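You operate a simulated robot arm through the tools that you are given. There is no shell and no other tool. Be economical: measure what you need, move in short steps, check, and stop when the job is done.

The job below is to be done with a simulated two-armed robot. You get a single attempt, and the scene is never put back.

Task
On the top of the writing table, fold the striped cloth in half.

It is judged by the outcome, as a careful person would: the job done as asked, and still so three seconds after it is handed in. It fails if anything else is knocked over, pushed out of place, dropped, spilled or broken. Flat cloth is picked up by pressing the open fingertips on it (5 to 10 N) and closing them slowly along it; thin cloth reads only 2 to 8 mm in the jaws.

Robot
Two 7-joint arms with two-finger parallel grippers on one trunk, on a base that drives. Base frame: it is fixed to the floor where the robot stands at the start and does not move with it; the origin is under the middle of the robot, x ahead of it, y to its left, z up. Units: m, degrees, N and s.
The left shoulder is at the start at [0.07, 0.163, 1.045], the right one opposite. Places, roughly: top of the writing table [0.5, 0.1, 0.8]. Payload 3.43 kg a hand.
Tool frame (each hand has its own): the origin (TCP) lies between the finger pads and is the grasp point; the fingertips stand 0.034 m ahead of it; z points along the fingers, y is the line along which they close. The gripper opens to 0.128 m. The fingers are 0.024 m wide and 0.012 m thick; the gripper's body (0.048 by 0.13 m) begins 0.096 m behind the TCP.
Orientation is that of the tool frame in the base frame, as a unit quaternion [x, y, z, w]. With the fingers straight down and closing along the base's y, the tool's x points along the base's -x, its y along +y and its z along -z.

Tools
- The arms move only by the tool play_rows. It takes "left_increments", "right_increments" or both (then of equal length, played together; a hand with none holds still); each is a list of rows, each a list of 7 numbers: the shift along the tool's x, y, z in m, then the turn, a rotation vector about the tool's x, y, z in degrees, then the gripper command, from -1 (shut) to 1 (fully open), values between in proportion. In form: [[dx, dy, dz, ax, ay, az, fingers], ...]. A call has 1 to 8 rows; each row shifts and turns the commanded pose from where the row before left it, along the tool's axes as they then stand. Each row takes 0.2 s and may step no farther than 0.05 m and 8.6 degrees from the row before; otherwise, or with a gripper value out of range, the whole call is refused. A pose out of reach is approached as far as the arm can. The call stops where the force on the tool passes 40 N (or 10 N more than at its start, if that is more) or the arm is blocked; 0.2 s more then pass. Each finger travels about 0.153 m/s and halts on what it meets, pressing with about 32 N; the grip force reading is that of the motor and also rises with nothing between the fingers. The clock runs only during rows and for 0.2 s after the last one: add rows that do not move to give the fingers time. It gives the time, the measured TCP pose, the force on the tool (base axes), the opening and the grip force at its end, in the units of the frame above (readings bear some noise), and new pictures: "views" is both (left out), scene, wrist or none (wrist: the cameras of the hands that moved).
- Cameras (640 x 400 px; columns grow to the right, rows downward): "scene" is now at [0.1275, -0.0019, 1.2771]; the picture's right is [0.13, -0.99, 0.00], its down [-0.61, -0.08, -0.79] and it looks along [0.78, 0.10, -0.62] (base axes); focal length 222 px, centre (320, 200). "left" rides on the left gripper at [-0.036, 0, -0.098] in its tool frame; the picture's right is [0.00, -1.00, 0.00], its down [0.97, 0.00, -0.24] and it looks along [0.24, 0.00, 0.97] (tool axes); focal length 218 px, centre (320, 200). "right" rides on the right gripper at [-0.036, 0, -0.098] in its tool frame; the picture's right is [0.00, -1.00, 0.00], its down [0.97, 0.00, -0.24] and it looks along [0.24, 0.00, 0.97] (tool axes); focal length 218 px, centre (320, 200). There is no depth. A picture from a camera that has moved, and an enlarged one, comes with that camera's place and axes in the base frame and with its lens. The place of the scene camera against the robot may be out by one fixed shift of up to 0.025 m in any direction.
- raise_lower(by): slides the trunk up (or, below 0, down) by that many m; the arms and the scene camera ride with it, the base frame stays. It gives what a move gives, with no picture.
- roll_base(legs): drives the robot by 1 to 6 legs, each [ahead, left, turn to the left] in m, m and degrees, along the robot's own axes; the way and the turn of a leg run together, so that a leg with both is an arc; at most 1.5 m and 180 degrees a leg. The arms and the cameras ride along, it lands a little off, and it stops where it bumps. It gives what a move gives, and a new picture of the scene camera.
- pan_tilt(pan, tilt): turns the head with the scene camera to pan (to the left, within 86 degrees either way) and tilt (down, from -29 to 69), counted from straight ahead of the robot. It gives what a move gives, and a new picture of the scene camera.
- inspect(camera, box): a new picture of the part [left, top, right, bottom] of that camera's present view, enlarged. It takes no simulated time.
- job_done(): hands the job in; it is judged then, once.

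Work in short steps. Places have to be worked out from the pictures, the camera data and where the tool is seen: move nearer, look again, correct. Check each grasp and each placing, and mend what went wrong. You have 120 turns and 150 pictures in all, those below and enlarged ones among them. Open the grippers and draw the arms clear of the work before you hand the job in, unless the task says otherwise; then end with one line.

The tools are called after ">>>" as name(argument=value, ...) on one line, values as JSON. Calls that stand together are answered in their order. play_rows: Moves the arms, as the interface text tells. Its arguments: {"type":"object","properties":{"left_increments":{"type":"array","items":{"type":"array","items":{"type":"number"}}},"right_increments":{"type":"array","items":{"type":"array","items":{"type":"number"}}},"views":{"type":"string","enum":["both","scene","wrist","none"]}},"required":[]} The other tools are called the same way: raise_lower (by) slides the trunk up or down; roll_base (legs) drives the base; pan_tilt (pan, tilt) turns the head that bears the scene camera; inspect (camera, box) takes an enlarged picture of a part of a camera's view; job_done () hands the job in.

At the start:

```text
t: 0.0
left_position: [0.6735, 0.2585, 0.9778]
left_tool_rot: [0.0, 1.0, 0.0, 0.001]
left_force: [-0.6, 0.2, -0.2]
left_gripper_width: 0.1282
left_grasp_force: 0.0
right_position: [0.6454, -0.2177, 0.9869]
right_tool_rot: [0.0, 1.0, 0.0, 0.001]
right_force: [0.9, 0.3, 0.5]
right_gripper_width: 0.1281
right_grasp_force: 0.1
trunk travel left (down, up): [-0.525, 0.415]
robot x, y, heading: [0.0018, 0.0015, -0.0]
head pan, tilt: [7.6, 38.1]
```

scene: 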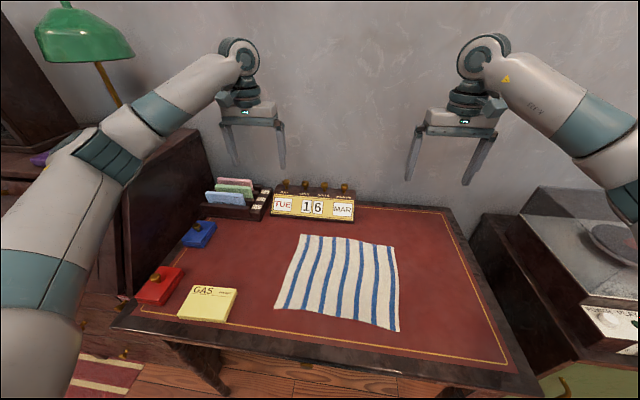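
right: 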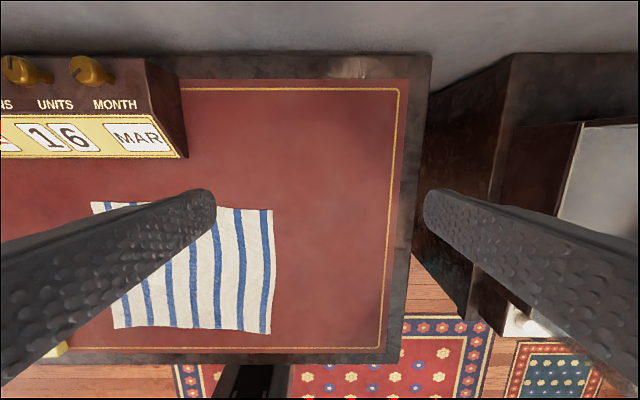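
left: 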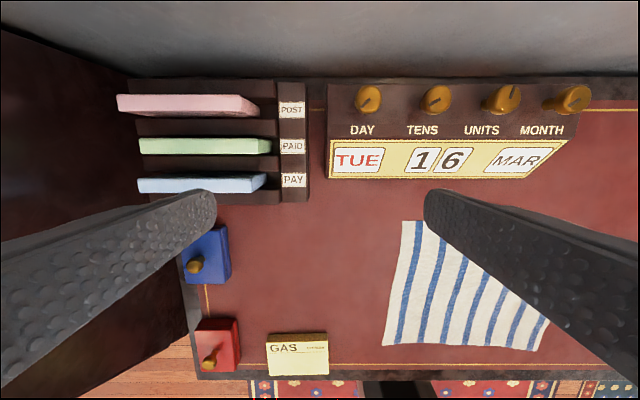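

The wrist views triangulate the table top to z≈0.762. The cloth's near corners are at about (0.355,-0.131) and (0.366,0.148), the far ones at about (0.585,-0.144) and (0.60,0.132). The near edge is slightly too close to reach, so I'll back the base up 0.1 m.

>>> roll_base(legs=[[-0.1, 0, 0]])

```text
t: 1.1
left_position: [0.5746, 0.2565, 0.9778]
left_tool_rot: [0.002, 1.0, 0.0, 0.0]
left_force: [-0.1, -0.2, 0.8]
left_gripper_width: 0.1282
left_grasp_force: 0.2
right_position: [0.5456, -0.2205, 0.986]
right_tool_rot: [0.002, 1.0, 0.0, -0.001]
right_force: [0.3, 0.6, 0.5]
right_gripper_width: 0.128
right_grasp_force: 0.1
trunk travel left (down, up): [-0.525, 0.415]
robot x, y, heading: [-0.1004, 0.0008, -0.2]
head pan, tilt: [7.6, 38.1]
camera scene: at [0.0275, -0.0023, 1.2771], right [0.13, -0.99, 0.0], down [-0.61, -0.08, -0.79], along [0.78, 0.1, -0.62], focal length 222 px, centre (320, 200)
```

scene: 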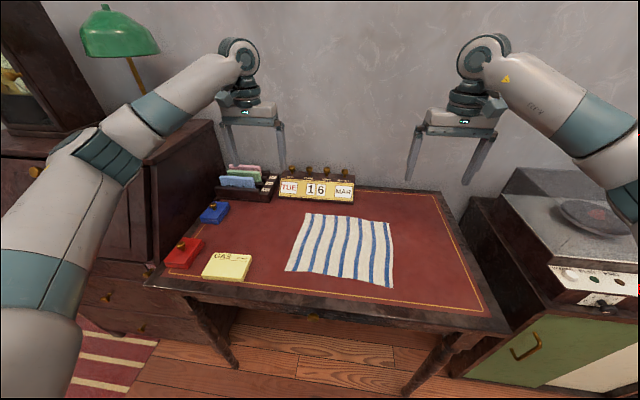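

Base backed up cleanly. Now I turn both hands by 90° (left +, right −) in place, so the fingers will close along base x, across the near edge.

>>> play_rows(left_increments=[[0, 0, 0, 0, 0, 8.5, 1], [0, 0, 0, 0, 0, 8.5, 1], [0, 0, 0, 0, 0, 8.5, 1], [0, 0, 0, 0, 0, 8.5, 1], [0, 0, 0, 0, 0, 8.5, 1], [0, 0, 0, 0, 0, 8.5, 1], [0, 0, 0, 0, 0, 8.5, 1], [0, 0, 0, 0, 0, 8.5, 1]], right_increments=[[0, 0, 0, 0, 0, -8.5, 1], [0, 0, 0, 0, 0, -8.5, 1], [0, 0, 0, 0, 0, -8.5, 1], [0, 0, 0, 0, 0, -8.5, 1], [0, 0, 0, 0, 0, -8.5, 1], [0, 0, 0, 0, 0, -8.5, 1], [0, 0, 0, 0, 0, -8.5, 1], [0, 0, 0, 0, 0, -8.5, 1]], views="none")

>>> play_rows(left_increments=[[0, 0, 0, 0, 0, 8.5, 1], [0, 0, 0, 0, 0, 8.5, 1], [0, 0, 0, 0, 0, 5, 1], [0, 0, 0, 0, 0, 0, 1]], right_increments=[[0, 0, 0, 0, 0, -8.5, 1], [0, 0, 0, 0, 0, -8.5, 1], [0, 0, 0, 0, 0, -5, 1], [0, 0, 0, 0, 0, 0, 1]], views="none")

```text
t: 3.0
left_position: [0.5754, 0.2581, 0.9776]
left_tool_rot: [0.562, 0.827, 0.0, 0.0]
left_force: [-0.6, 0.0, -0.5]
left_gripper_width: 0.1279
left_grasp_force: 0.0
right_position: [0.4523, -0.1666, 0.9784]
right_tool_rot: [-0.556, 0.831, -0.001, 0.0]
right_force: [-0.1, -0.1, 0.0]
right_gripper_width: 0.128
right_grasp_force: 0.0
right hand out of reach, approached as far as the arm can: row 6, 7, 8
trunk travel left (down, up): [-0.525, 0.415]
robot x, y, heading: [-0.098, -0.0031, -0.1]
head pan, tilt: [7.6, 38.1]
```

```text
t: 4.0
left_position: [0.5758, 0.2569, 0.9784]
left_tool_rot: [0.709, 0.706, 0.0, 0.0]
left_force: [-0.5, -0.1, 0.3]
left_gripper_width: 0.1282
left_grasp_force: 0.0
right_position: [0.3559, -0.1168, 0.9736]
right_tool_rot: [-0.704, 0.71, 0.0, 0.0]
right_force: [-0.6, 0.3, 0.1]
right_gripper_width: 0.1282
right_grasp_force: 0.1
right hand out of reach, approached as far as the arm can: row 1, 2, 3
trunk travel left (down, up): [-0.525, 0.415]
robot x, y, heading: [-0.0985, 0.0044, -0.2]
head pan, tilt: [7.6, 38.1]
```

The right hand runs out of reach with the −90° turn (wrist limit). I'll turn it back the other way, to +90°, like the left one.

>>> play_rows(right_increments=[[0, 0, 0, 0, 0, 8.5, 1], [0, 0, 0, 0, 0, 8.5, 1], [0, 0, 0, 0, 0, 8.5, 1], [0, 0, 0, 0, 0, 8.5, 1], [0, 0, 0, 0, 0, 8.5, 1], [0, 0, 0, 0, 0, 8.5, 1], [0, 0, 0, 0, 0, 8.5, 1], [0, 0, 0, 0, 0, 8.5, 1]], views="none")

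>>> play_rows(right_increments=[[0, 0, 0, 0, 0, 8.5, 1], [0, 0, 0, 0, 0, 8.5, 1], [0, 0, 0, 0, 0, 8.5, 1], [0, 0, 0, 0, 0, 8.5, 1], [0, 0, 0, 0, 0, 8.5, 1], [0, 0, 0, 0, 0, 8.5, 1], [0, 0, 0, 0, 0, 8.5, 1], [0, 0, 0, 0, 0, 8.5, 1]], views="none")

>>> play_rows(right_increments=[[0, 0, 0, 0, 0, 8.5, 1], [0, 0, 0, 0, 0, 8.5, 1], [0, 0, 0, 0, 0, 8.5, 1], [0, 0, 0, 0, 0, 8.5, 1], [0, 0, 0, 0, 0, 8.5, 1], [0, 0, 0, 0, 0, 1.2, 1]], views="both")

```text
t: 5.8
left_position: [0.5759, 0.2567, 0.9775]
left_tool_rot: [0.708, 0.706, 0.0, -0.001]
left_force: [0.5, 0.4, -0.5]
left_gripper_width: 0.1279
left_grasp_force: 0.0
right_position: [0.3567, -0.1176, 0.975]
right_tool_rot: [-0.188, 0.982, 0.0, 0.0]
right_force: [0.1, 0.1, 0.3]
right_gripper_width: 0.1279
right_grasp_force: 0.0
trunk travel left (down, up): [-0.525, 0.415]
robot x, y, heading: [-0.0975, 0.001, -0.4]
head pan, tilt: [7.6, 38.1]
```

```text
t: 7.5
left_position: [0.5757, 0.2571, 0.9781]
left_tool_rot: [0.708, 0.707, -0.001, 0.0]
left_force: [0.8, -0.4, 0.1]
left_gripper_width: 0.128
left_grasp_force: 0.0
right_position: [0.3548, -0.1164, 0.9746]
right_tool_rot: [0.394, 0.919, 0.0, 0.0]
right_force: [-0.6, -0.1, 0.4]
right_gripper_width: 0.1279
right_grasp_force: 0.1
trunk travel left (down, up): [-0.525, 0.415]
robot x, y, heading: [-0.0992, 0.0002, -0.4]
head pan, tilt: [7.6, 38.1]
```

```text
t: 8.9
left_position: [0.5762, 0.2565, 0.9774]
left_tool_rot: [0.708, 0.706, 0.0, 0.0]
left_force: [-0.7, -0.8, 0.4]
left_gripper_width: 0.128
left_grasp_force: 0.1
right_position: [0.3558, -0.1165, 0.9745]
right_tool_rot: [0.707, 0.707, 0.001, 0.0]
right_force: [-0.2, 0.6, -0.4]
right_gripper_width: 0.1277
right_grasp_force: 0.1
trunk travel left (down, up): [-0.525, 0.415]
robot x, y, heading: [-0.1009, 0.0006, -0.1]
head pan, tilt: [7.6, 38.1]
camera scene: at [0.0282, -0.0023, 1.2771], right [0.13, -0.99, 0.0], down [-0.61, -0.08, -0.79], along [0.78, 0.1, -0.62], focal length 222 px, centre (320, 200)
camera right: at [0.3566, -0.1517, 1.0728], right [-1.0, 0.0, 0.0], down [0.0, 0.97, 0.24], along [0.0, 0.24, -0.97], focal length 218 px, centre (320, 200)
```

scene: 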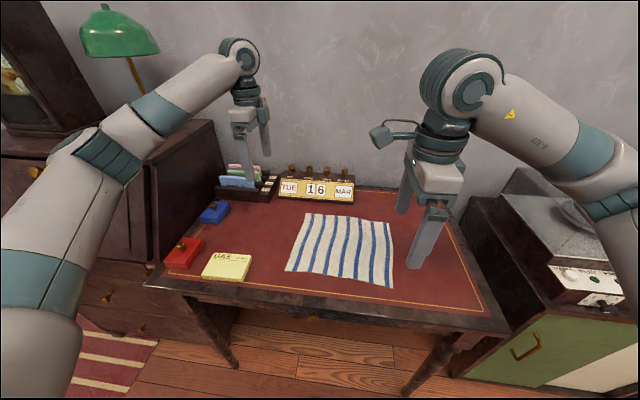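
right: 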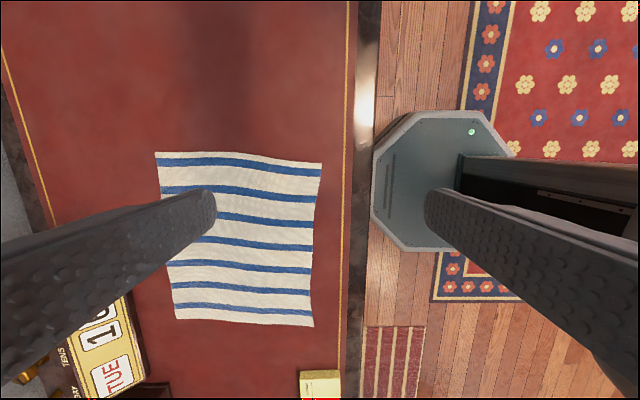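

Right hand now faces correctly, and its view puts the near edge at x≈0.358 (right end) to 0.369 (left end). I bring both hands to hover over that edge (TCP z≈0.83) with a 4 cm opening.

>>> play_rows(left_increments=[[-0.0188, -0.0254, 0.021, 0, 0, 0, -0.375], [-0.0188, -0.0254, 0.021, 0, 0, 0, -0.375], [-0.0188, -0.0254, 0.021, 0, 0, 0, -0.375], [-0.0188, -0.0254, 0.021, 0, 0, 0, -0.375], [-0.0188, -0.0254, 0.021, 0, 0, 0, -0.375], [-0.0188, -0.0254, 0.021, 0, 0, 0, -0.375], [-0.0188, -0.0254, 0.021, 0, 0, 0, -0.375], [0, 0, 0, 0, 0, 0, -0.375]], right_increments=[[0.0012, 0.0044, 0.0206, 0, 0, 0, -0.375], [0.0012, 0.0044, 0.0206, 0, 0, 0, -0.375], [0.0012, 0.0044, 0.0206, 0, 0, 0, -0.375], [0.0012, 0.0044, 0.0206, 0, 0, 0, -0.375], [0.0012, 0.0044, 0.0206, 0, 0, 0, -0.375], [0.0012, 0.0044, 0.0206, 0, 0, 0, -0.375], [0.0012, 0.0044, 0.0206, 0, 0, 0, -0.375], [0, 0, 0, 0, 0, 0, -0.375]])

```text
t: 10.8
left_position: [0.3944, 0.1271, 0.8291]
left_tool_rot: [0.708, 0.706, -0.001, 0.0]
left_force: [0.5, 0.6, 0.5]
left_gripper_width: 0.0401
left_grasp_force: 0.0
right_position: [0.3851, -0.1054, 0.8319]
right_tool_rot: [0.706, 0.708, 0.0, 0.0]
right_force: [-0.6, 0.1, -0.8]
right_gripper_width: 0.0397
right_grasp_force: 0.0
trunk travel left (down, up): [-0.525, 0.415]
robot x, y, heading: [-0.1018, -0.0012, -0.2]
head pan, tilt: [7.6, 38.1]
camera scene: at [0.0279, -0.0019, 1.2771], right [0.13, -0.99, 0.0], down [-0.61, -0.08, -0.79], along [0.78, 0.1, -0.62], focal length 222 px, centre (320, 200)
camera right: at [0.3862, -0.1418, 0.9293], right [-1.0, 0.0, 0.0], down [0.0, 0.97, 0.24], along [0.0, 0.24, -0.97], focal length 218 px, centre (320, 200)
camera left: at [0.3945, 0.091, 0.9265], right [-1.0, 0.0, 0.0], down [0.0, 0.97, 0.24], along [0.0, 0.24, -0.97], focal length 218 px, centre (320, 200)
```

scene: 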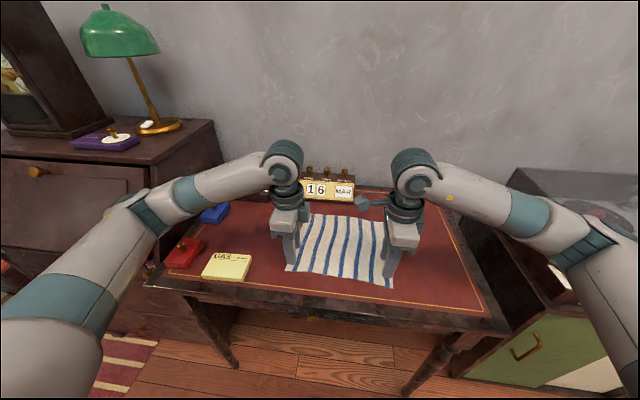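
right: 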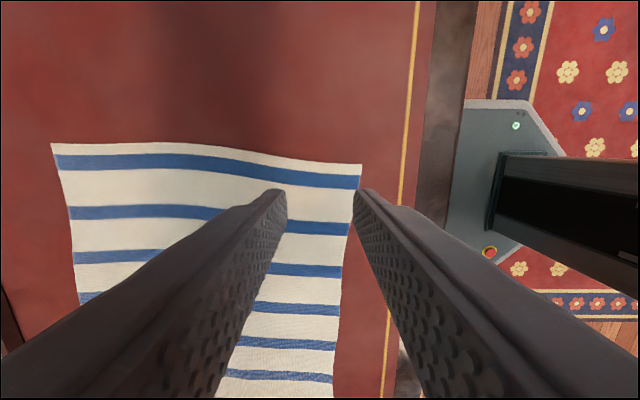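
left: 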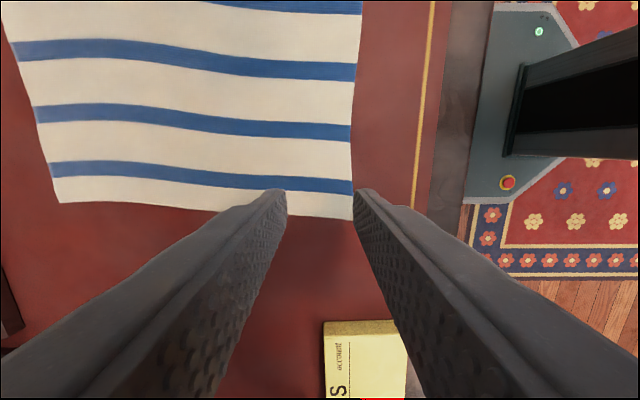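

Both views confirm the edge line. I nudge sideways (outer fingers a few mm inside the hem) and lower to just above the cloth.

>>> play_rows(left_increments=[[0.002, 0.005, 0.013, 0, 0, 0, -0.375], [0, 0, 0.013, 0, 0, 0, -0.375], [0, 0, 0.002, 0, 0, 0, -0.375], [0, 0, 0, 0, 0, 0, -0.375]], right_increments=[[-0.006, 0.004, 0.013, 0, 0, 0, -0.375], [0, 0, 0.013, 0, 0, 0, -0.375], [0, 0, 0.004, 0, 0, 0, -0.375], [0, 0, 0, 0, 0, 0, -0.375]], views="wrist")

```text
t: 11.8
left_position: [0.4016, 0.1285, 0.8029]
left_tool_rot: [0.708, 0.706, 0.001, 0.001]
left_force: [0.1, -0.5, 0.1]
left_gripper_width: 0.04
left_grasp_force: 0.1
right_position: [0.3903, -0.1121, 0.8001]
right_tool_rot: [0.707, 0.708, 0.0, 0.0]
right_force: [-0.6, -0.1, -0.7]
right_gripper_width: 0.0398
right_grasp_force: 0.0
trunk travel left (down, up): [-0.525, 0.415]
robot x, y, heading: [-0.1007, -0.0, -0.2]
head pan, tilt: [7.6, 38.1]
camera right: at [0.392, -0.148, 0.8987], right [-1.0, 0.0, 0.0], down [0.0, 0.97, 0.24], along [0.0, 0.24, -0.97], focal length 218 px, centre (320, 200)
camera left: at [0.4019, 0.0918, 0.9003], right [-1.0, 0.0, 0.0], down [0.0, 0.97, 0.24], along [0.0, 0.24, -0.97], focal length 218 px, centre (320, 200)
```

right: 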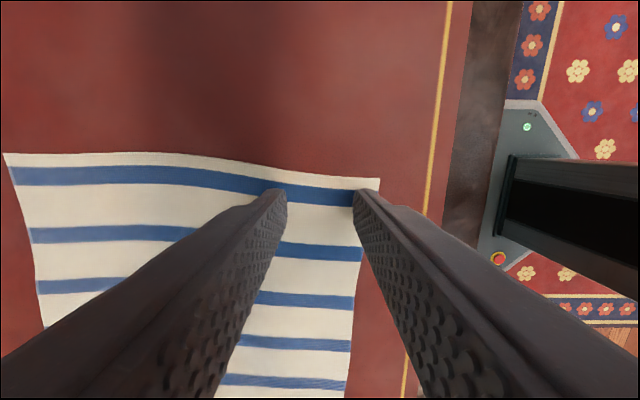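
left: 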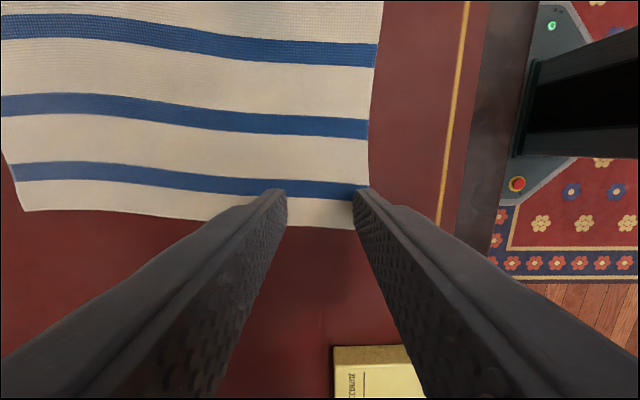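

Placement looks right; I shift the left hand 8 mm inward from the side edge and press down in small steps.

>>> play_rows(left_increments=[[-0.008, 0, 0.002, 0, 0, 0, -0.375], [0, 0, 0.003, 0, 0, 0, -0.375], [0, 0, 0.002, 0, 0, 0, -0.375], [0, 0, 0, 0, 0, 0, -0.375]], right_increments=[[0, 0, 0.001, 0, 0, 0, -0.375], [0, 0, 0.002, 0, 0, 0, -0.375], [0, 0, 0.001, 0, 0, 0, -0.375], [0, 0, 0, 0, 0, 0, -0.375]], views="none")

```text
t: 12.8
left_position: [0.4023, 0.1192, 0.7954]
left_tool_rot: [0.707, 0.707, 0.0, 0.0]
left_force: [1.4, 0.3, 6.4]
left_gripper_width: 0.0397
left_grasp_force: 0.0
right_position: [0.3894, -0.1123, 0.7965]
right_tool_rot: [0.707, 0.707, 0.001, 0.001]
right_force: [0.2, 0.6, -0.4]
right_gripper_width: 0.0398
right_grasp_force: 0.1
trunk travel left (down, up): [-0.525, 0.415]
robot x, y, heading: [-0.0991, -0.0021, -0.2]
head pan, tilt: [7.6, 38.1]
```

Left is pressing at 6.4 N at z 0.7954; the right one still needs about 2 mm.

>>> play_rows(right_increments=[[0, 0, 0.001, 0, 0, 0, -0.375], [0, 0, 0.001, 0, 0, 0, -0.375], [0, 0, 0, 0, 0, 0, -0.375]], views="none")

```text
t: 13.6
left_position: [0.3999, 0.12, 0.7952]
left_tool_rot: [0.708, 0.706, 0.0, 0.0]
left_force: [1.0, -0.9, 3.2]
left_gripper_width: 0.0397
left_grasp_force: 0.0
right_position: [0.3896, -0.1129, 0.7957]
right_tool_rot: [0.706, 0.708, 0.003, 0.001]
right_force: [3.7, -1.4, 21.5]
right_gripper_width: 0.0387
right_grasp_force: 0.0
trunk travel left (down, up): [-0.525, 0.415]
robot x, y, heading: [-0.1006, -0.0008, -0.1]
head pan, tilt: [7.6, 38.1]
```

Right presses too hard (21 N) and left a little light; I trim each by a fraction of a millimetre.

>>> play_rows(left_increments=[[0, 0, 0.0004, 0, 0, 0, -0.375], [0, 0, 0, 0, 0, 0, -0.375]], right_increments=[[0, 0, -0.0008, 0, 0, 0, -0.375], [0, 0, 0, 0, 0, 0, -0.375]], views="none")

```text
t: 14.2
left_position: [0.4006, 0.1204, 0.796]
left_tool_rot: [0.708, 0.706, 0.001, 0.0]
left_force: [2.0, 0.0, 10.0]
left_gripper_width: 0.0397
left_grasp_force: 0.1
right_position: [0.3889, -0.1131, 0.7952]
right_tool_rot: [0.707, 0.707, 0.0, 0.002]
right_force: [3.8, -0.3, 13.4]
right_gripper_width: 0.039
right_grasp_force: 0.1
trunk travel left (down, up): [-0.525, 0.415]
robot x, y, heading: [-0.0997, -0.0023, -0.3]
head pan, tilt: [7.6, 38.1]
```

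Left 10 N, right 13 N. I ease the right by 0.3 mm and close both slowly over 8 rows.

>>> play_rows(left_increments=[[0, 0, 0, 0, 0, 0, -0.45], [0, 0, 0, 0, 0, 0, -0.53], [0, 0, 0, 0, 0, 0, -0.61], [0, 0, 0, 0, 0, 0, -0.69], [0, 0, 0, 0, 0, 0, -0.77], [0, 0, 0, 0, 0, 0, -0.85], [0, 0, 0, 0, 0, 0, -0.93], [0, 0, 0, 0, 0, 0, -1]], right_increments=[[0, 0, -0.0003, 0, 0, 0, -0.45], [0, 0, 0, 0, 0, 0, -0.53], [0, 0, 0, 0, 0, 0, -0.61], [0, 0, 0, 0, 0, 0, -0.69], [0, 0, 0, 0, 0, 0, -0.77], [0, 0, 0, 0, 0, 0, -0.85], [0, 0, 0, 0, 0, 0, -0.93], [0, 0, 0, 0, 0, 0, -1]], views="wrist")

```text
t: 15.9
left_position: [0.4001, 0.1195, 0.795]
left_tool_rot: [0.708, 0.706, 0.0, 0.0]
left_force: [-3.2, -1.0, 18.5]
left_gripper_width: 0.0066
left_grasp_force: 32.2
right_position: [0.3884, -0.1136, 0.796]
right_tool_rot: [0.706, 0.708, 0.001, 0.001]
right_force: [0.2, 0.0, -0.3]
right_gripper_width: 0.007
right_grasp_force: 31.7
trunk travel left (down, up): [-0.525, 0.415]
robot x, y, heading: [-0.102, -0.001, -0.3]
head pan, tilt: [7.6, 38.1]
camera right: at [0.3897, -0.1496, 0.8941], right [-1.0, 0.0, 0.0], down [0.0, 0.97, 0.24], along [0.0, 0.24, -0.97], focal length 218 px, centre (320, 200)
camera left: at [0.3997, 0.0838, 0.8927], right [-1.0, 0.0, 0.0], down [0.0, 0.97, 0.24], along [0.0, 0.24, -0.97], focal length 218 px, centre (320, 200)
```

right: 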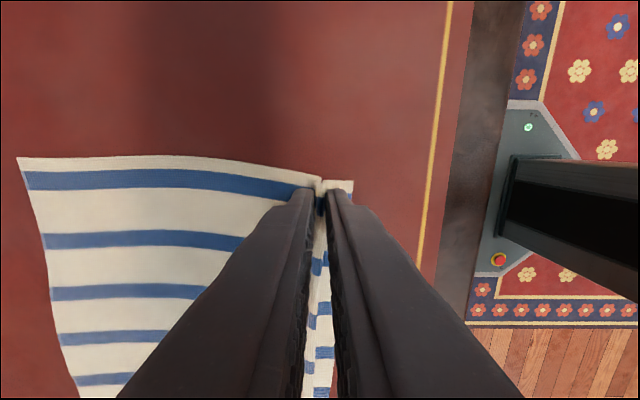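
left: 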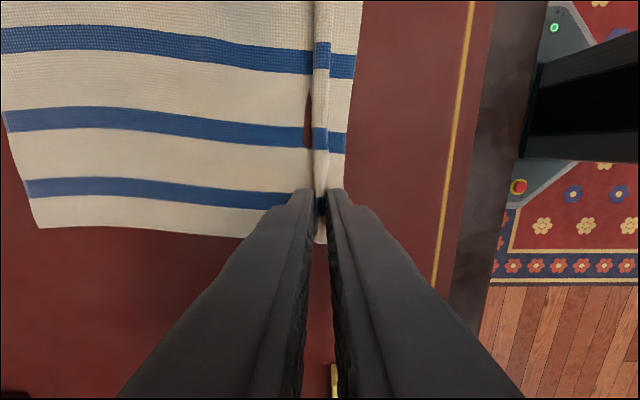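

Both hands hold the cloth (about 7 mm in the jaws), with a ridge along the hem. I carry it through the first half of an arc up and forward, then look.

>>> play_rows(left_increments=[[0, 0.0067, -0.025, 0, 0, 0, -1], [0, 0.0189, -0.021, 0, 0, 0, -1], [0, 0.0284, -0.014, 0, 0, 0, -1], [0, 0.0335, -0.005, 0, 0, 0, -1], [0, 0, 0, 0, 0, 0, -1]], right_increments=[[0, 0.0067, -0.025, 0, 0, 0, -1], [0, 0.0189, -0.021, 0, 0, 0, -1], [0, 0.0284, -0.014, 0, 0, 0, -1], [0, 0.0335, -0.005, 0, 0, 0, -1], [0, 0, 0, 0, 0, 0, -1]])

```text
t: 17.1
left_position: [0.4877, 0.1175, 0.8597]
left_tool_rot: [0.708, 0.706, 0.0, 0.0]
left_force: [-0.4, -0.7, -0.7]
left_gripper_width: 0.0025
left_grasp_force: 31.9
right_position: [0.4756, -0.1144, 0.8606]
right_tool_rot: [0.706, 0.708, 0.0, 0.001]
right_force: [-0.8, 0.1, 0.2]
right_gripper_width: 0.0064
right_grasp_force: 32.1
trunk travel left (down, up): [-0.525, 0.415]
robot x, y, heading: [-0.0966, -0.0025, 0.0]
head pan, tilt: [7.6, 38.1]
camera scene: at [0.0276, -0.0022, 1.2772], right [0.13, -0.99, 0.0], down [-0.61, -0.08, -0.79], along [0.78, 0.1, -0.62], focal length 222 px, centre (320, 200)
camera right: at [0.4762, -0.1501, 0.9594], right [-1.0, 0.0, 0.0], down [0.0, 0.97, 0.24], along [0.0, 0.24, -0.97], focal length 218 px, centre (320, 200)
camera left: at [0.4874, 0.0826, 0.9579], right [-1.0, 0.0, 0.0], down [0.0, 0.97, 0.24], along [0.0, 0.24, -0.97], focal length 218 px, centre (320, 200)
```

scene: 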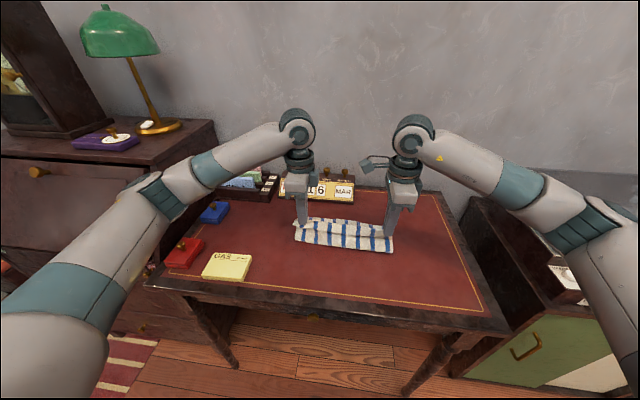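
right: 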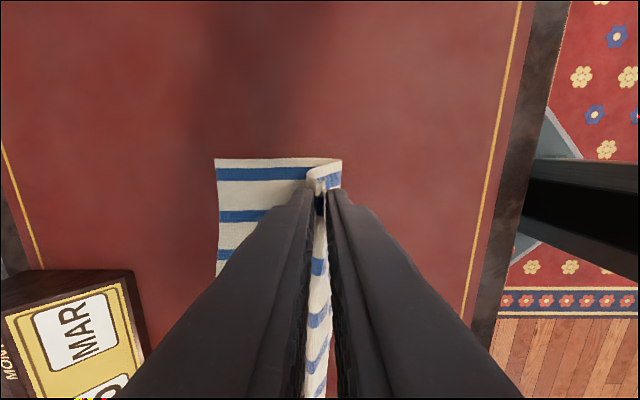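
left: 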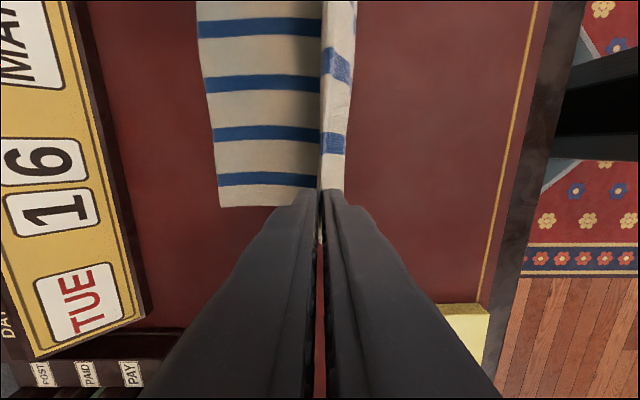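

Left now reads 2.5 mm and right 6.4 mm, and the far edge was drawn to about x=0.57 (right) and 0.583 (left) when the fingers closed. I zoom in on both grips.

>>> inspect(camera="left", box=[220, 60, 420, 260])

>>> inspect(camera="scene", box=[260, 140, 440, 270])

```text
2.00 times, centred on (320, 160) of left
camera zoom: at [0.4874, 0.0826, 0.9579], right [-1.0, 0.0, 0.0], down [0.0, 0.97, 0.24], along [0.0, 0.24, -0.97], focal length 436 px, centre (320, 280)
```

zoom: 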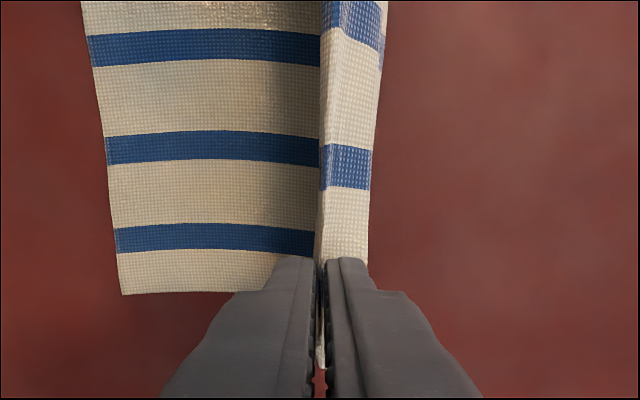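

```text
3.08 times, centred on (350, 205) of scene
camera zoom: at [0.0276, -0.0022, 1.2772], right [0.13, -0.99, 0.0], down [-0.61, -0.08, -0.79], along [0.78, 0.1, -0.62], focal length 684 px, centre (228, 185)
```

zoom: 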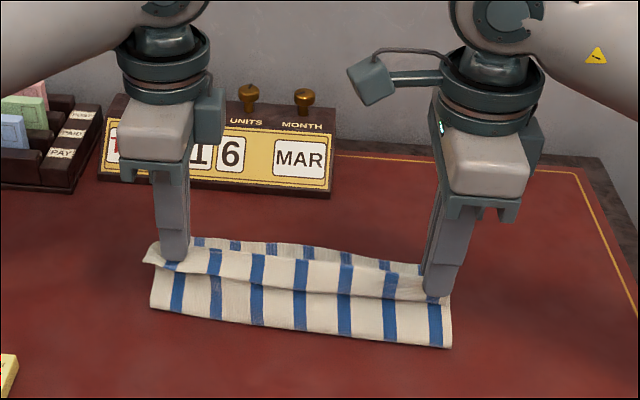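

The hem hangs over the inner finger on both sides and the lower half lies flat. I finish the arc, setting the hem down near the far edge.

>>> play_rows(left_increments=[[0, 0.032, 0.005, 0, 0, 0, -1], [0, 0.026, 0.014, 0, 0, 0, -1], [0, 0.018, 0.02, 0, 0, 0, -1], [0, 0.009, 0.017, 0, 0, 0, -1], [0, 0, 0, 0, 0, 0, -1]], right_increments=[[0, 0.032, 0.005, 0, 0, 0, -1], [0, 0.026, 0.014, 0, 0, 0, -1], [0, 0.018, 0.02, 0, 0, 0, -1], [0, 0.009, 0.017, 0, 0, 0, -1], [0, 0, 0, 0, 0, 0, -1]])

>>> inspect(camera="scene", box=[260, 140, 440, 270])

```text
t: 18.4
left_position: [0.5746, 0.1193, 0.8023]
left_tool_rot: [0.709, 0.705, 0.001, 0.0]
left_force: [-0.7, -1.9, 5.7]
left_gripper_width: 0.0022
left_grasp_force: 32.0
right_position: [0.5582, -0.1152, 0.8042]
right_tool_rot: [0.706, 0.708, 0.0, 0.0]
right_force: [0.7, 2.0, 0.0]
right_gripper_width: 0.0065
right_grasp_force: 31.5
trunk travel left (down, up): [-0.525, 0.415]
robot x, y, heading: [-0.0985, -0.0006, -0.2]
head pan, tilt: [7.6, 38.1]
camera scene: at [0.0277, -0.0022, 1.2772], right [0.13, -0.99, 0.0], down [-0.61, -0.08, -0.79], along [0.78, 0.1, -0.62], focal length 222 px, centre (320, 200)
camera right: at [0.5601, -0.1508, 0.9029], right [-1.0, 0.0, 0.0], down [0.0, 0.97, 0.24], along [0.0, 0.24, -0.97], focal length 218 px, centre (320, 200)
camera left: at [0.5745, 0.0838, 0.8999], right [-1.0, 0.0, 0.0], down [0.0, 0.97, 0.24], along [0.0, 0.24, -0.97], focal length 218 px, centre (320, 200)
```

scene: 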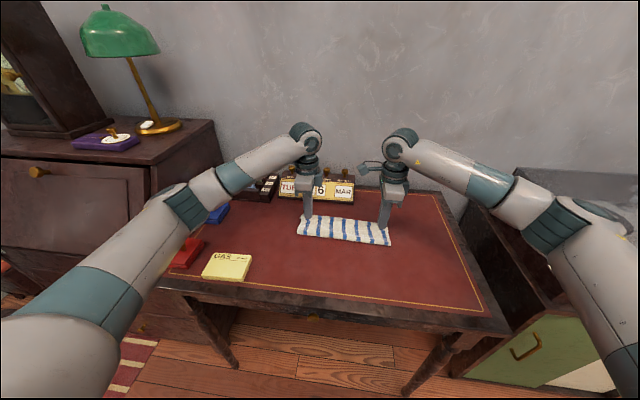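
right: 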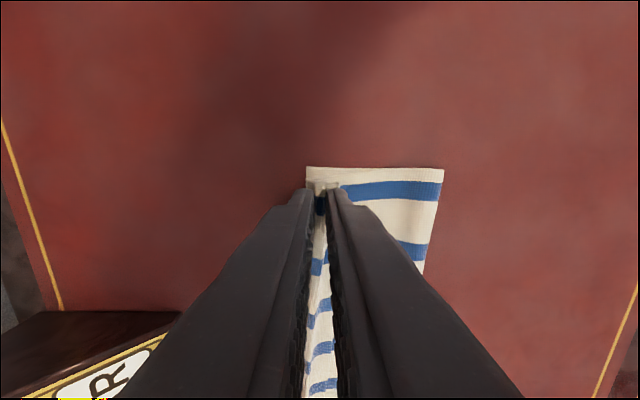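
left: 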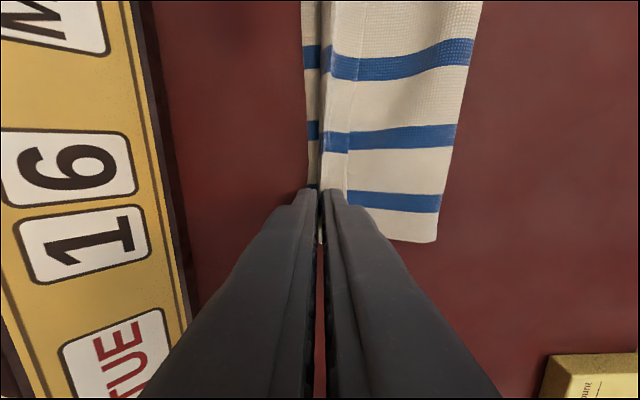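

```text
3.08 times, centred on (350, 205) of scene
camera zoom: at [0.0277, -0.0022, 1.2772], right [0.13, -0.99, 0.0], down [-0.61, -0.08, -0.79], along [0.78, 0.1, -0.62], focal length 684 px, centre (228, 185)
```

zoom: 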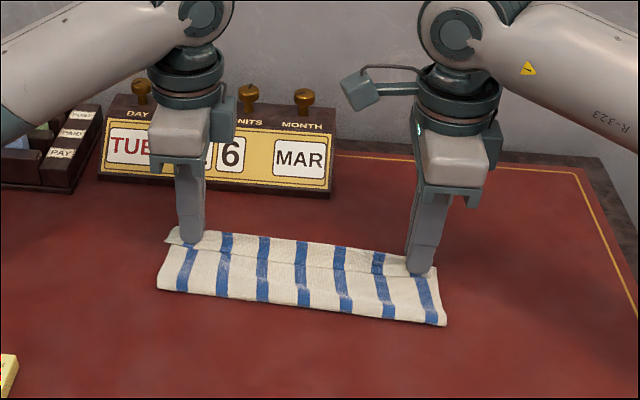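

The hem is down, but the fold line sits at x≈0.483 (right) and 0.497 (left) with the far edge at about 0.569 and 0.585. The lower half is therefore too short: I overshot, with extra hem curled at the grip. I lift back along the arc and set down about 5 cm nearer so the halves come out equal.

>>> play_rows(left_increments=[[0, -0.009, -0.02, 0, 0, 0, -1], [0, -0.022, -0.025, 0, 0, 0, -1], [0, -0.035, -0.015, 0, 0, 0, -1], [0, -0.03, 0.0, 0, 0, 0, -1], [0, 0, 0, 0, 0, 0, -1]], right_increments=[[0, -0.009, -0.02, 0, 0, 0, -1], [0, -0.022, -0.025, 0, 0, 0, -1], [0, -0.035, -0.015, 0, 0, 0, -1], [0, -0.03, 0.0, 0, 0, 0, -1], [0, 0, 0, 0, 0, 0, -1]], views="both")

>>> inspect(camera="scene", box=[260, 140, 440, 270])

```text
t: 19.6
left_position: [0.4794, 0.1193, 0.8618]
left_tool_rot: [0.707, 0.707, 0.0, -0.001]
left_force: [0.6, -1.8, 0.6]
left_gripper_width: 0.0026
left_grasp_force: 32.3
right_position: [0.4661, -0.1165, 0.8634]
right_tool_rot: [0.706, 0.708, 0.001, 0.0]
right_force: [0.1, 1.5, -0.1]
right_gripper_width: 0.0065
right_grasp_force: 31.9
trunk travel left (down, up): [-0.525, 0.415]
robot x, y, heading: [-0.0939, -0.0005, -0.3]
head pan, tilt: [7.6, 38.1]
camera scene: at [0.0285, -0.0022, 1.277], right [0.13, -0.99, 0.0], down [-0.61, -0.08, -0.79], along [0.78, 0.1, -0.62], focal length 222 px, centre (320, 200)
camera right: at [0.4669, -0.1516, 0.9609], right [-1.0, 0.0, 0.0], down [0.0, 0.97, 0.24], along [0.0, 0.24, -0.97], focal length 218 px, centre (320, 200)
camera left: at [0.4792, 0.083, 0.9597], right [-1.0, 0.0, 0.0], down [0.0, 0.97, 0.24], along [0.0, 0.24, -0.97], focal length 218 px, centre (320, 200)
```

scene: 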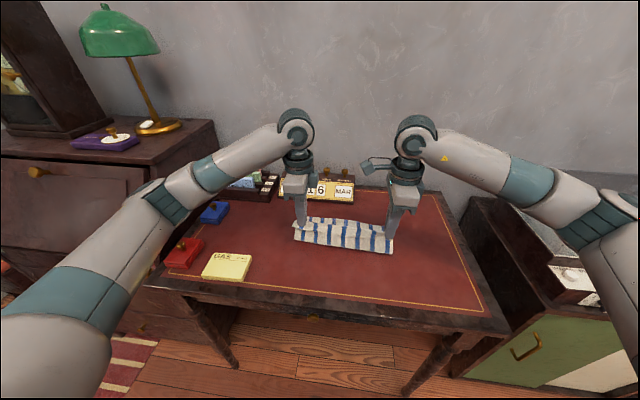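
right: 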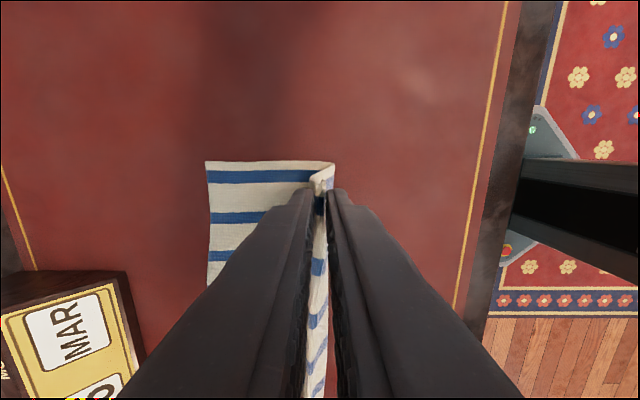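
left: 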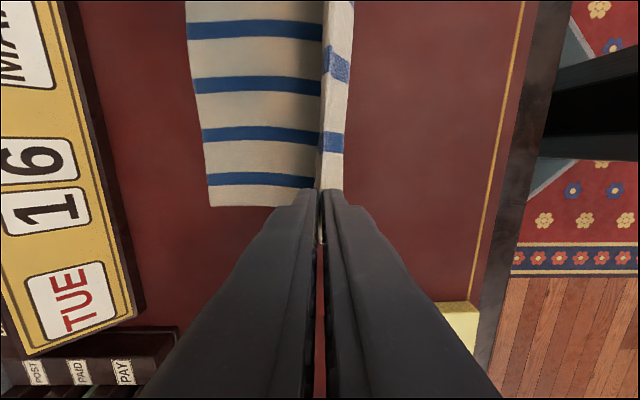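

```text
3.08 times, centred on (350, 205) of scene
camera zoom: at [0.0285, -0.0022, 1.277], right [0.13, -0.99, 0.0], down [-0.61, -0.08, -0.79], along [0.78, 0.1, -0.62], focal length 684 px, centre (228, 185)
```

zoom: 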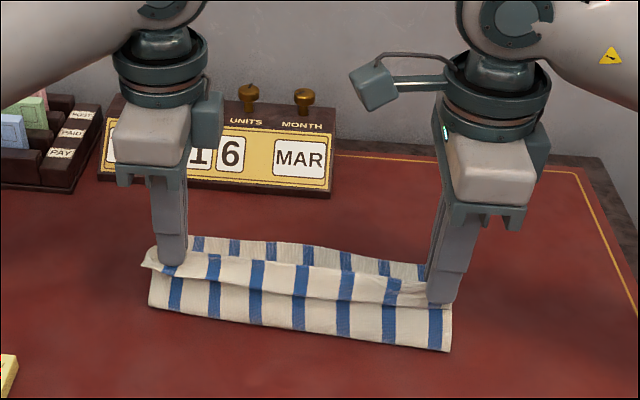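

The state matches mid-arc again. I set the hem down at about x=0.505 (right) and 0.52 (left), leaving slack to unroll toward the far edge, and then look.

>>> play_rows(left_increments=[[0, 0.015, 0.01, 0, 0, 0, -1], [0, 0.013, 0.015, 0, 0, 0, -1], [0, 0.009, 0.018, 0, 0, 0, -1], [0, 0.003, 0.014, 0, 0, 0, -1], [0, 0, 0, 0, 0, 0, -1]], right_increments=[[0, 0.015, 0.01, 0, 0, 0, -1], [0, 0.013, 0.015, 0, 0, 0, -1], [0, 0.009, 0.018, 0, 0, 0, -1], [0, 0.003, 0.015, 0, 0, 0, -1], [0, 0, 0, 0, 0, 0, -1]], views="wrist")

>>> inspect(camera="scene", box=[260, 140, 440, 270])

```text
t: 20.8
left_position: [0.518, 0.1183, 0.8055]
left_tool_rot: [0.708, 0.706, 0.0, 0.0]
left_force: [-0.8, -0.9, 0.8]
left_gripper_width: 0.0025
left_grasp_force: 32.1
right_position: [0.5066, -0.1134, 0.8088]
right_tool_rot: [0.707, 0.708, 0.001, 0.0]
right_force: [0.1, 0.0, -0.9]
right_gripper_width: 0.0064
right_grasp_force: 32.2
trunk travel left (down, up): [-0.525, 0.415]
robot x, y, heading: [-0.0989, -0.0012, -0.3]
head pan, tilt: [7.6, 38.1]
camera right: at [0.508, -0.1487, 0.9072], right [-1.0, 0.0, 0.0], down [0.0, 0.97, 0.24], along [0.0, 0.24, -0.97], focal length 218 px, centre (320, 200)
camera left: at [0.5183, 0.0828, 0.9025], right [-1.0, 0.0, 0.0], down [0.0, 0.97, 0.24], along [0.0, 0.24, -0.97], focal length 218 px, centre (320, 200)
```

right: 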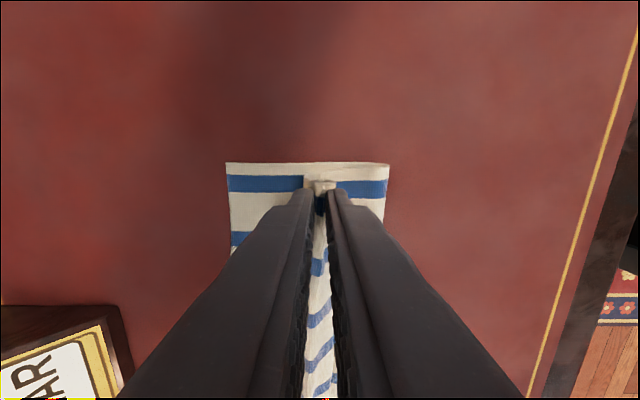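
left: 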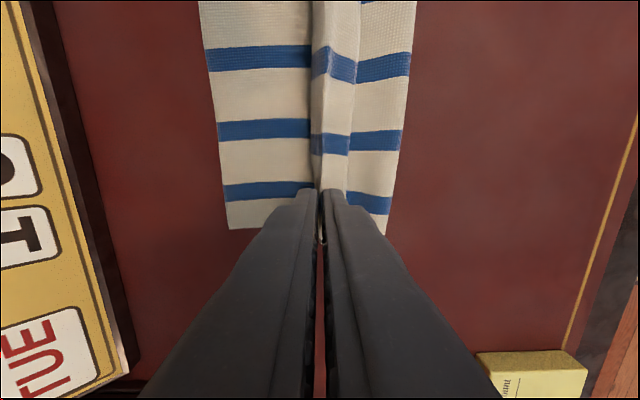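

```text
3.08 times, centred on (350, 205) of scene
camera zoom: at [0.0281, -0.0023, 1.2771], right [0.13, -0.99, 0.0], down [-0.61, -0.08, -0.79], along [0.78, 0.1, -0.62], focal length 684 px, centre (228, 185)
```

zoom: 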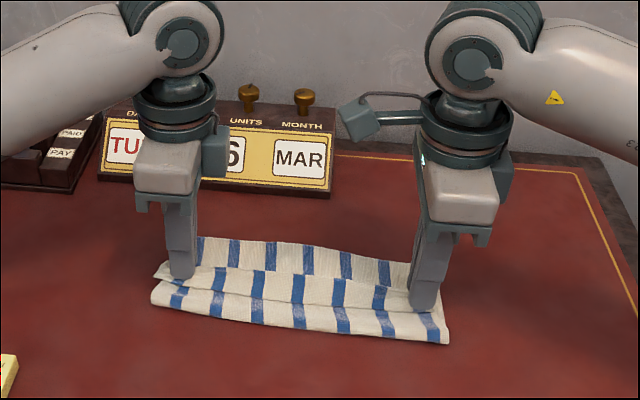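

The fold line is now at about 0.464 (right) and 0.472 (left), nearly half. The hem still lies curled back about 2 cm on top, so I open the fingers gently and look.

>>> play_rows(left_increments=[[0, 0, 0, 0, 0, 0, -0.85], [0, 0, 0, 0, 0, 0, -0.7], [0, 0, 0, 0, 0, 0, -0.6], [0, 0, -0.03, 0, 0, 0, -0.6], [0, 0, -0.04, 0, 0, 0, -0.6], [0, 0, -0.04, 0, 0, 0, -0.6], [0, 0, 0, 0, 0, 0, -0.6]], right_increments=[[0, 0, 0, 0, 0, 0, -0.85], [0, 0, 0, 0, 0, 0, -0.7], [0, 0, 0, 0, 0, 0, -0.6], [0, 0, -0.03, 0, 0, 0, -0.6], [0, 0, -0.04, 0, 0, 0, -0.6], [0, 0, -0.04, 0, 0, 0, -0.6], [0, 0, 0, 0, 0, 0, -0.6]], views="wrist")

>>> inspect(camera="scene", box=[260, 140, 440, 270])

```text
t: 22.4
left_position: [0.5191, 0.1217, 0.9148]
left_tool_rot: [0.708, 0.706, -0.001, 0.0]
left_force: [0.7, -0.7, -0.3]
left_gripper_width: 0.0255
left_grasp_force: 0.0
right_position: [0.5094, -0.1094, 0.92]
right_tool_rot: [0.707, 0.707, 0.0, 0.0]
right_force: [-0.2, -0.6, -1.0]
right_gripper_width: 0.0255
right_grasp_force: 0.1
trunk travel left (down, up): [-0.525, 0.415]
robot x, y, heading: [-0.0981, -0.0008, -0.5]
head pan, tilt: [7.6, 38.1]
camera right: at [0.5108, -0.1451, 1.0182], right [-1.0, 0.0, 0.0], down [0.0, 0.97, 0.24], along [0.0, 0.24, -0.97], focal length 218 px, centre (320, 200)
camera left: at [0.5184, 0.0855, 1.0115], right [-1.0, 0.0, 0.0], down [0.0, 0.97, 0.24], along [0.0, 0.24, -0.97], focal length 218 px, centre (320, 200)
```

right: 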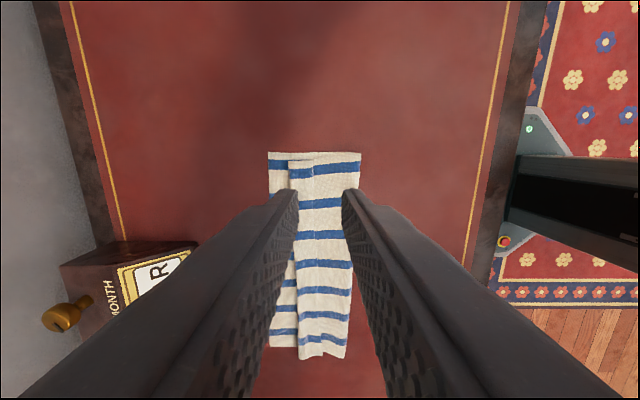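
left: 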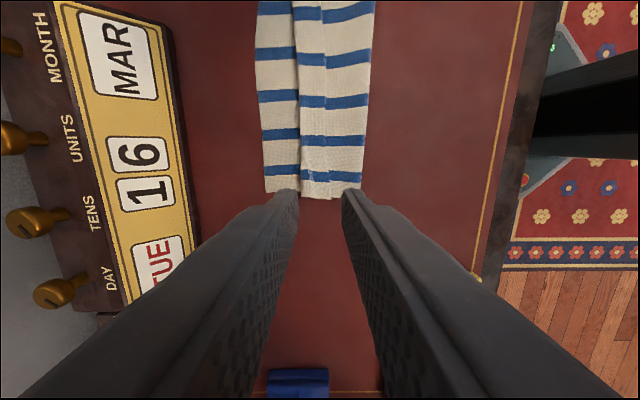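

```text
3.08 times, centred on (350, 205) of scene
camera zoom: at [0.0291, -0.0023, 1.2769], right [0.13, -0.99, 0.0], down [-0.61, -0.08, -0.79], along [0.78, 0.1, -0.62], focal length 684 px, centre (228, 185)
```

zoom: 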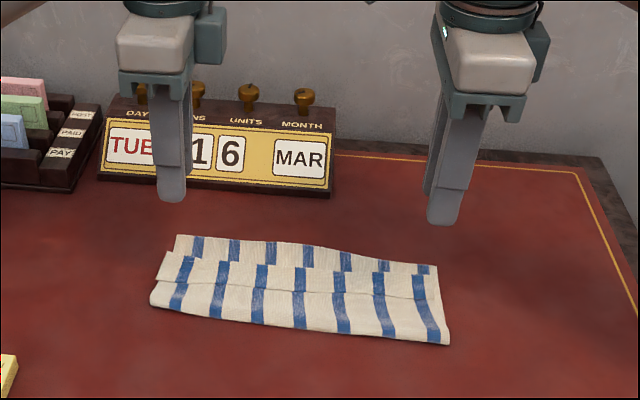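

The cloth relaxed well after release. I zoom in to see whether the hem is unrolled.

>>> inspect(camera="right", box=[240, 130, 400, 230])

>>> inspect(camera="left", box=[230, 0, 430, 210])

```text
4.00 times, centred on (320, 180) of right
camera zoom: at [0.5108, -0.1451, 1.0182], right [-1.0, 0.0, 0.0], down [0.0, 0.97, 0.24], along [0.0, 0.24, -0.97], focal length 873 px, centre (320, 280)
```

zoom: 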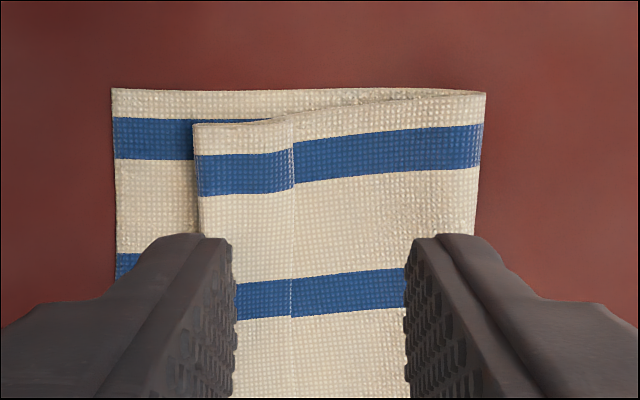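

```text
1.90 times, centred on (330, 105) of left
camera zoom: at [0.5184, 0.0855, 1.0115], right [-1.0, 0.0, 0.0], down [0.0, 0.97, 0.24], along [0.0, 0.24, -0.97], focal length 416 px, centre (301, 381)
```

zoom: 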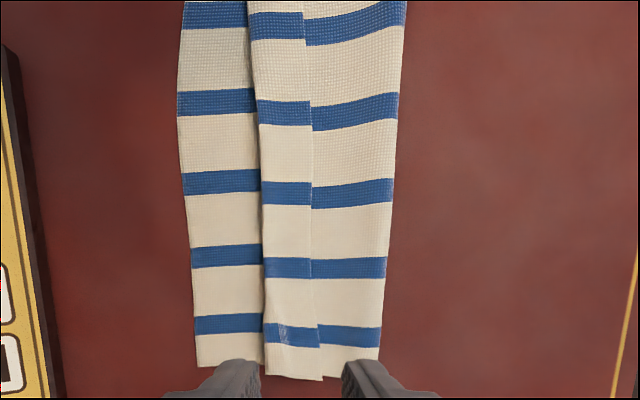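

The fold is nearly even, but the top hem is turned back toward me by about 3 cm; unrolled, it would reach the far edge (x≈0.575–0.581). I'll sweep it over with shut, tilted fingertips, so first I position above the hem edge and tilt 20°.

>>> play_rows(left_increments=[[-0.0185, -0.003, 0, 0, 0, 0, -1], [-0.0185, -0.003, 0.025, 0, 0, 0, -1], [0, 0, 0.03, 0, 0, 0, -1], [0, 0, 0.03, 0, 0, 0, -1], [0, 0, 0, 6.67, 0, 0, -1], [0, 0, 0, 6.67, 0, 0, -1], [0, 0, 0, 6.67, 0, 0, -1], [0, 0, 0, 0, 0, 0, -1]], right_increments=[[0.0145, 0.008, 0, 0, 0, 0, -1], [0.0145, 0.009, 0.03, 0, 0, 0, -1], [0, 0, 0.03, 0, 0, 0, -1], [0, 0, 0.03, 0, 0, 0, -1], [0, 0, 0, 6.67, 0, 0, -1], [0, 0, 0, 6.67, 0, 0, -1], [0, 0, 0, 6.67, 0, 0, -1], [0, 0, 0, 0, 0, 0, -1]], views="wrist")

```text
t: 24.1
left_position: [0.5122, 0.0823, 0.8315]
left_tool_rot: [0.697, 0.695, -0.123, -0.123]
left_force: [-0.5, 0.0, -0.3]
left_gripper_width: 0.0
left_grasp_force: 32.0
right_position: [0.5229, -0.0844, 0.8259]
right_tool_rot: [0.695, 0.697, -0.123, -0.124]
right_force: [0.3, 0.2, 0.4]
right_gripper_width: 0.0
right_grasp_force: 31.9
trunk travel left (down, up): [-0.525, 0.415]
robot x, y, heading: [-0.1031, 0.0002, 0.0]
head pan, tilt: [7.6, 38.1]
camera right: at [0.5573, -0.12, 0.9185], right [-0.94, 0.0, 0.34], down [0.08, 0.97, 0.23], along [-0.33, 0.24, -0.91], focal length 218 px, centre (320, 200)
camera left: at [0.5459, 0.0469, 0.9239], right [-0.94, 0.0, 0.34], down [0.09, 0.97, 0.23], along [-0.33, 0.24, -0.91], focal length 218 px, centre (320, 200)
```

right: 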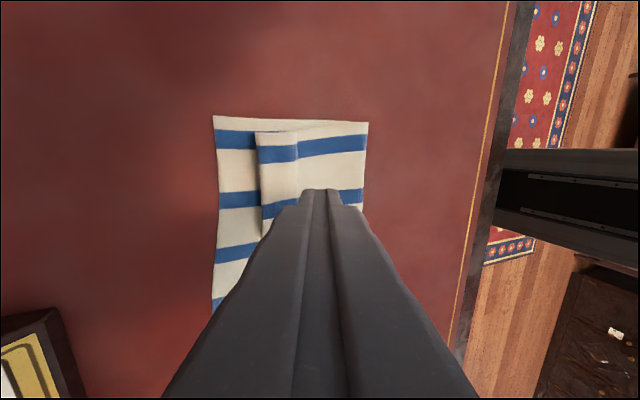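
left: 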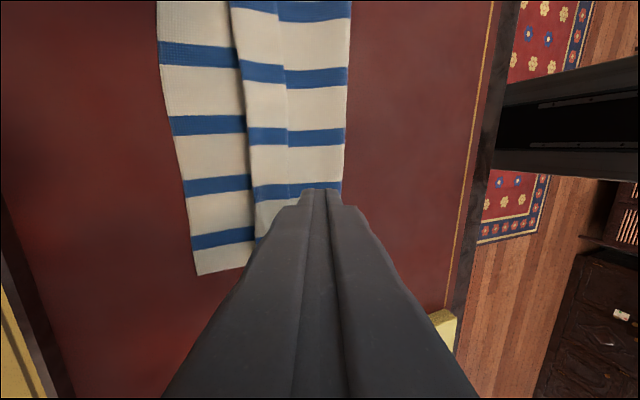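

The hem edge is at x≈0.518 (right) and 0.514 (left), with the crest near 0.545. I shift the tips to about 6 mm inside the hem and lower to near contact.

>>> play_rows(left_increments=[[0, 0.0082, 0.0108, 0, 0, 0, -1], [0, 0.0082, 0.0108, 0, 0, 0, -1], [0, 0.0007, 0.0019, 0, 0, 0, -1], [0, 0, 0, 0, 0, 0, -1]], right_increments=[[0, 0.0048, 0.0089, 0, 0, 0, -1], [0, 0.0048, 0.0089, 0, 0, 0, -1], [0, 0.0007, 0.0019, 0, 0, 0, -1], [0, 0, 0, 0, 0, 0, -1]], views="none")

```text
t: 25.1
left_position: [0.5194, 0.0821, 0.8039]
left_tool_rot: [0.697, 0.696, -0.123, -0.123]
left_force: [-0.3, 0.3, 0.8]
left_gripper_width: 0.0
left_grasp_force: 31.8
right_position: [0.5258, -0.0857, 0.8043]
right_tool_rot: [0.696, 0.697, -0.123, -0.123]
right_force: [-1.1, 0.5, 1.2]
right_gripper_width: 0.0001
right_grasp_force: 32.1
trunk travel left (down, up): [-0.525, 0.415]
robot x, y, heading: [-0.0989, 0.0026, -0.3]
head pan, tilt: [7.6, 38.1]
```

Almost touching; I go down about 1.5 mm more in two steps.

>>> play_rows(left_increments=[[0, 0.0003, 0.0007, 0, 0, 0, -1], [0, 0.0003, 0.0007, 0, 0, 0, -1], [0, 0, 0, 0, 0, 0, -1]], right_increments=[[0, 0.0003, 0.0007, 0, 0, 0, -1], [0, 0.0003, 0.0007, 0, 0, 0, -1], [0, 0, 0, 0, 0, 0, -1]], views="none")

```text
t: 25.9
left_position: [0.5192, 0.0811, 0.8019]
left_tool_rot: [0.697, 0.696, -0.123, -0.123]
left_force: [0.7, 0.9, 0.0]
left_gripper_width: 0.0
left_grasp_force: 32.0
right_position: [0.5253, -0.0845, 0.8024]
right_tool_rot: [0.696, 0.697, -0.123, -0.123]
right_force: [-0.6, 0.4, 0.3]
right_gripper_width: 0.0
right_grasp_force: 32.3
trunk travel left (down, up): [-0.525, 0.415]
robot x, y, heading: [-0.1002, 0.0031, -0.5]
head pan, tilt: [7.6, 38.1]
```

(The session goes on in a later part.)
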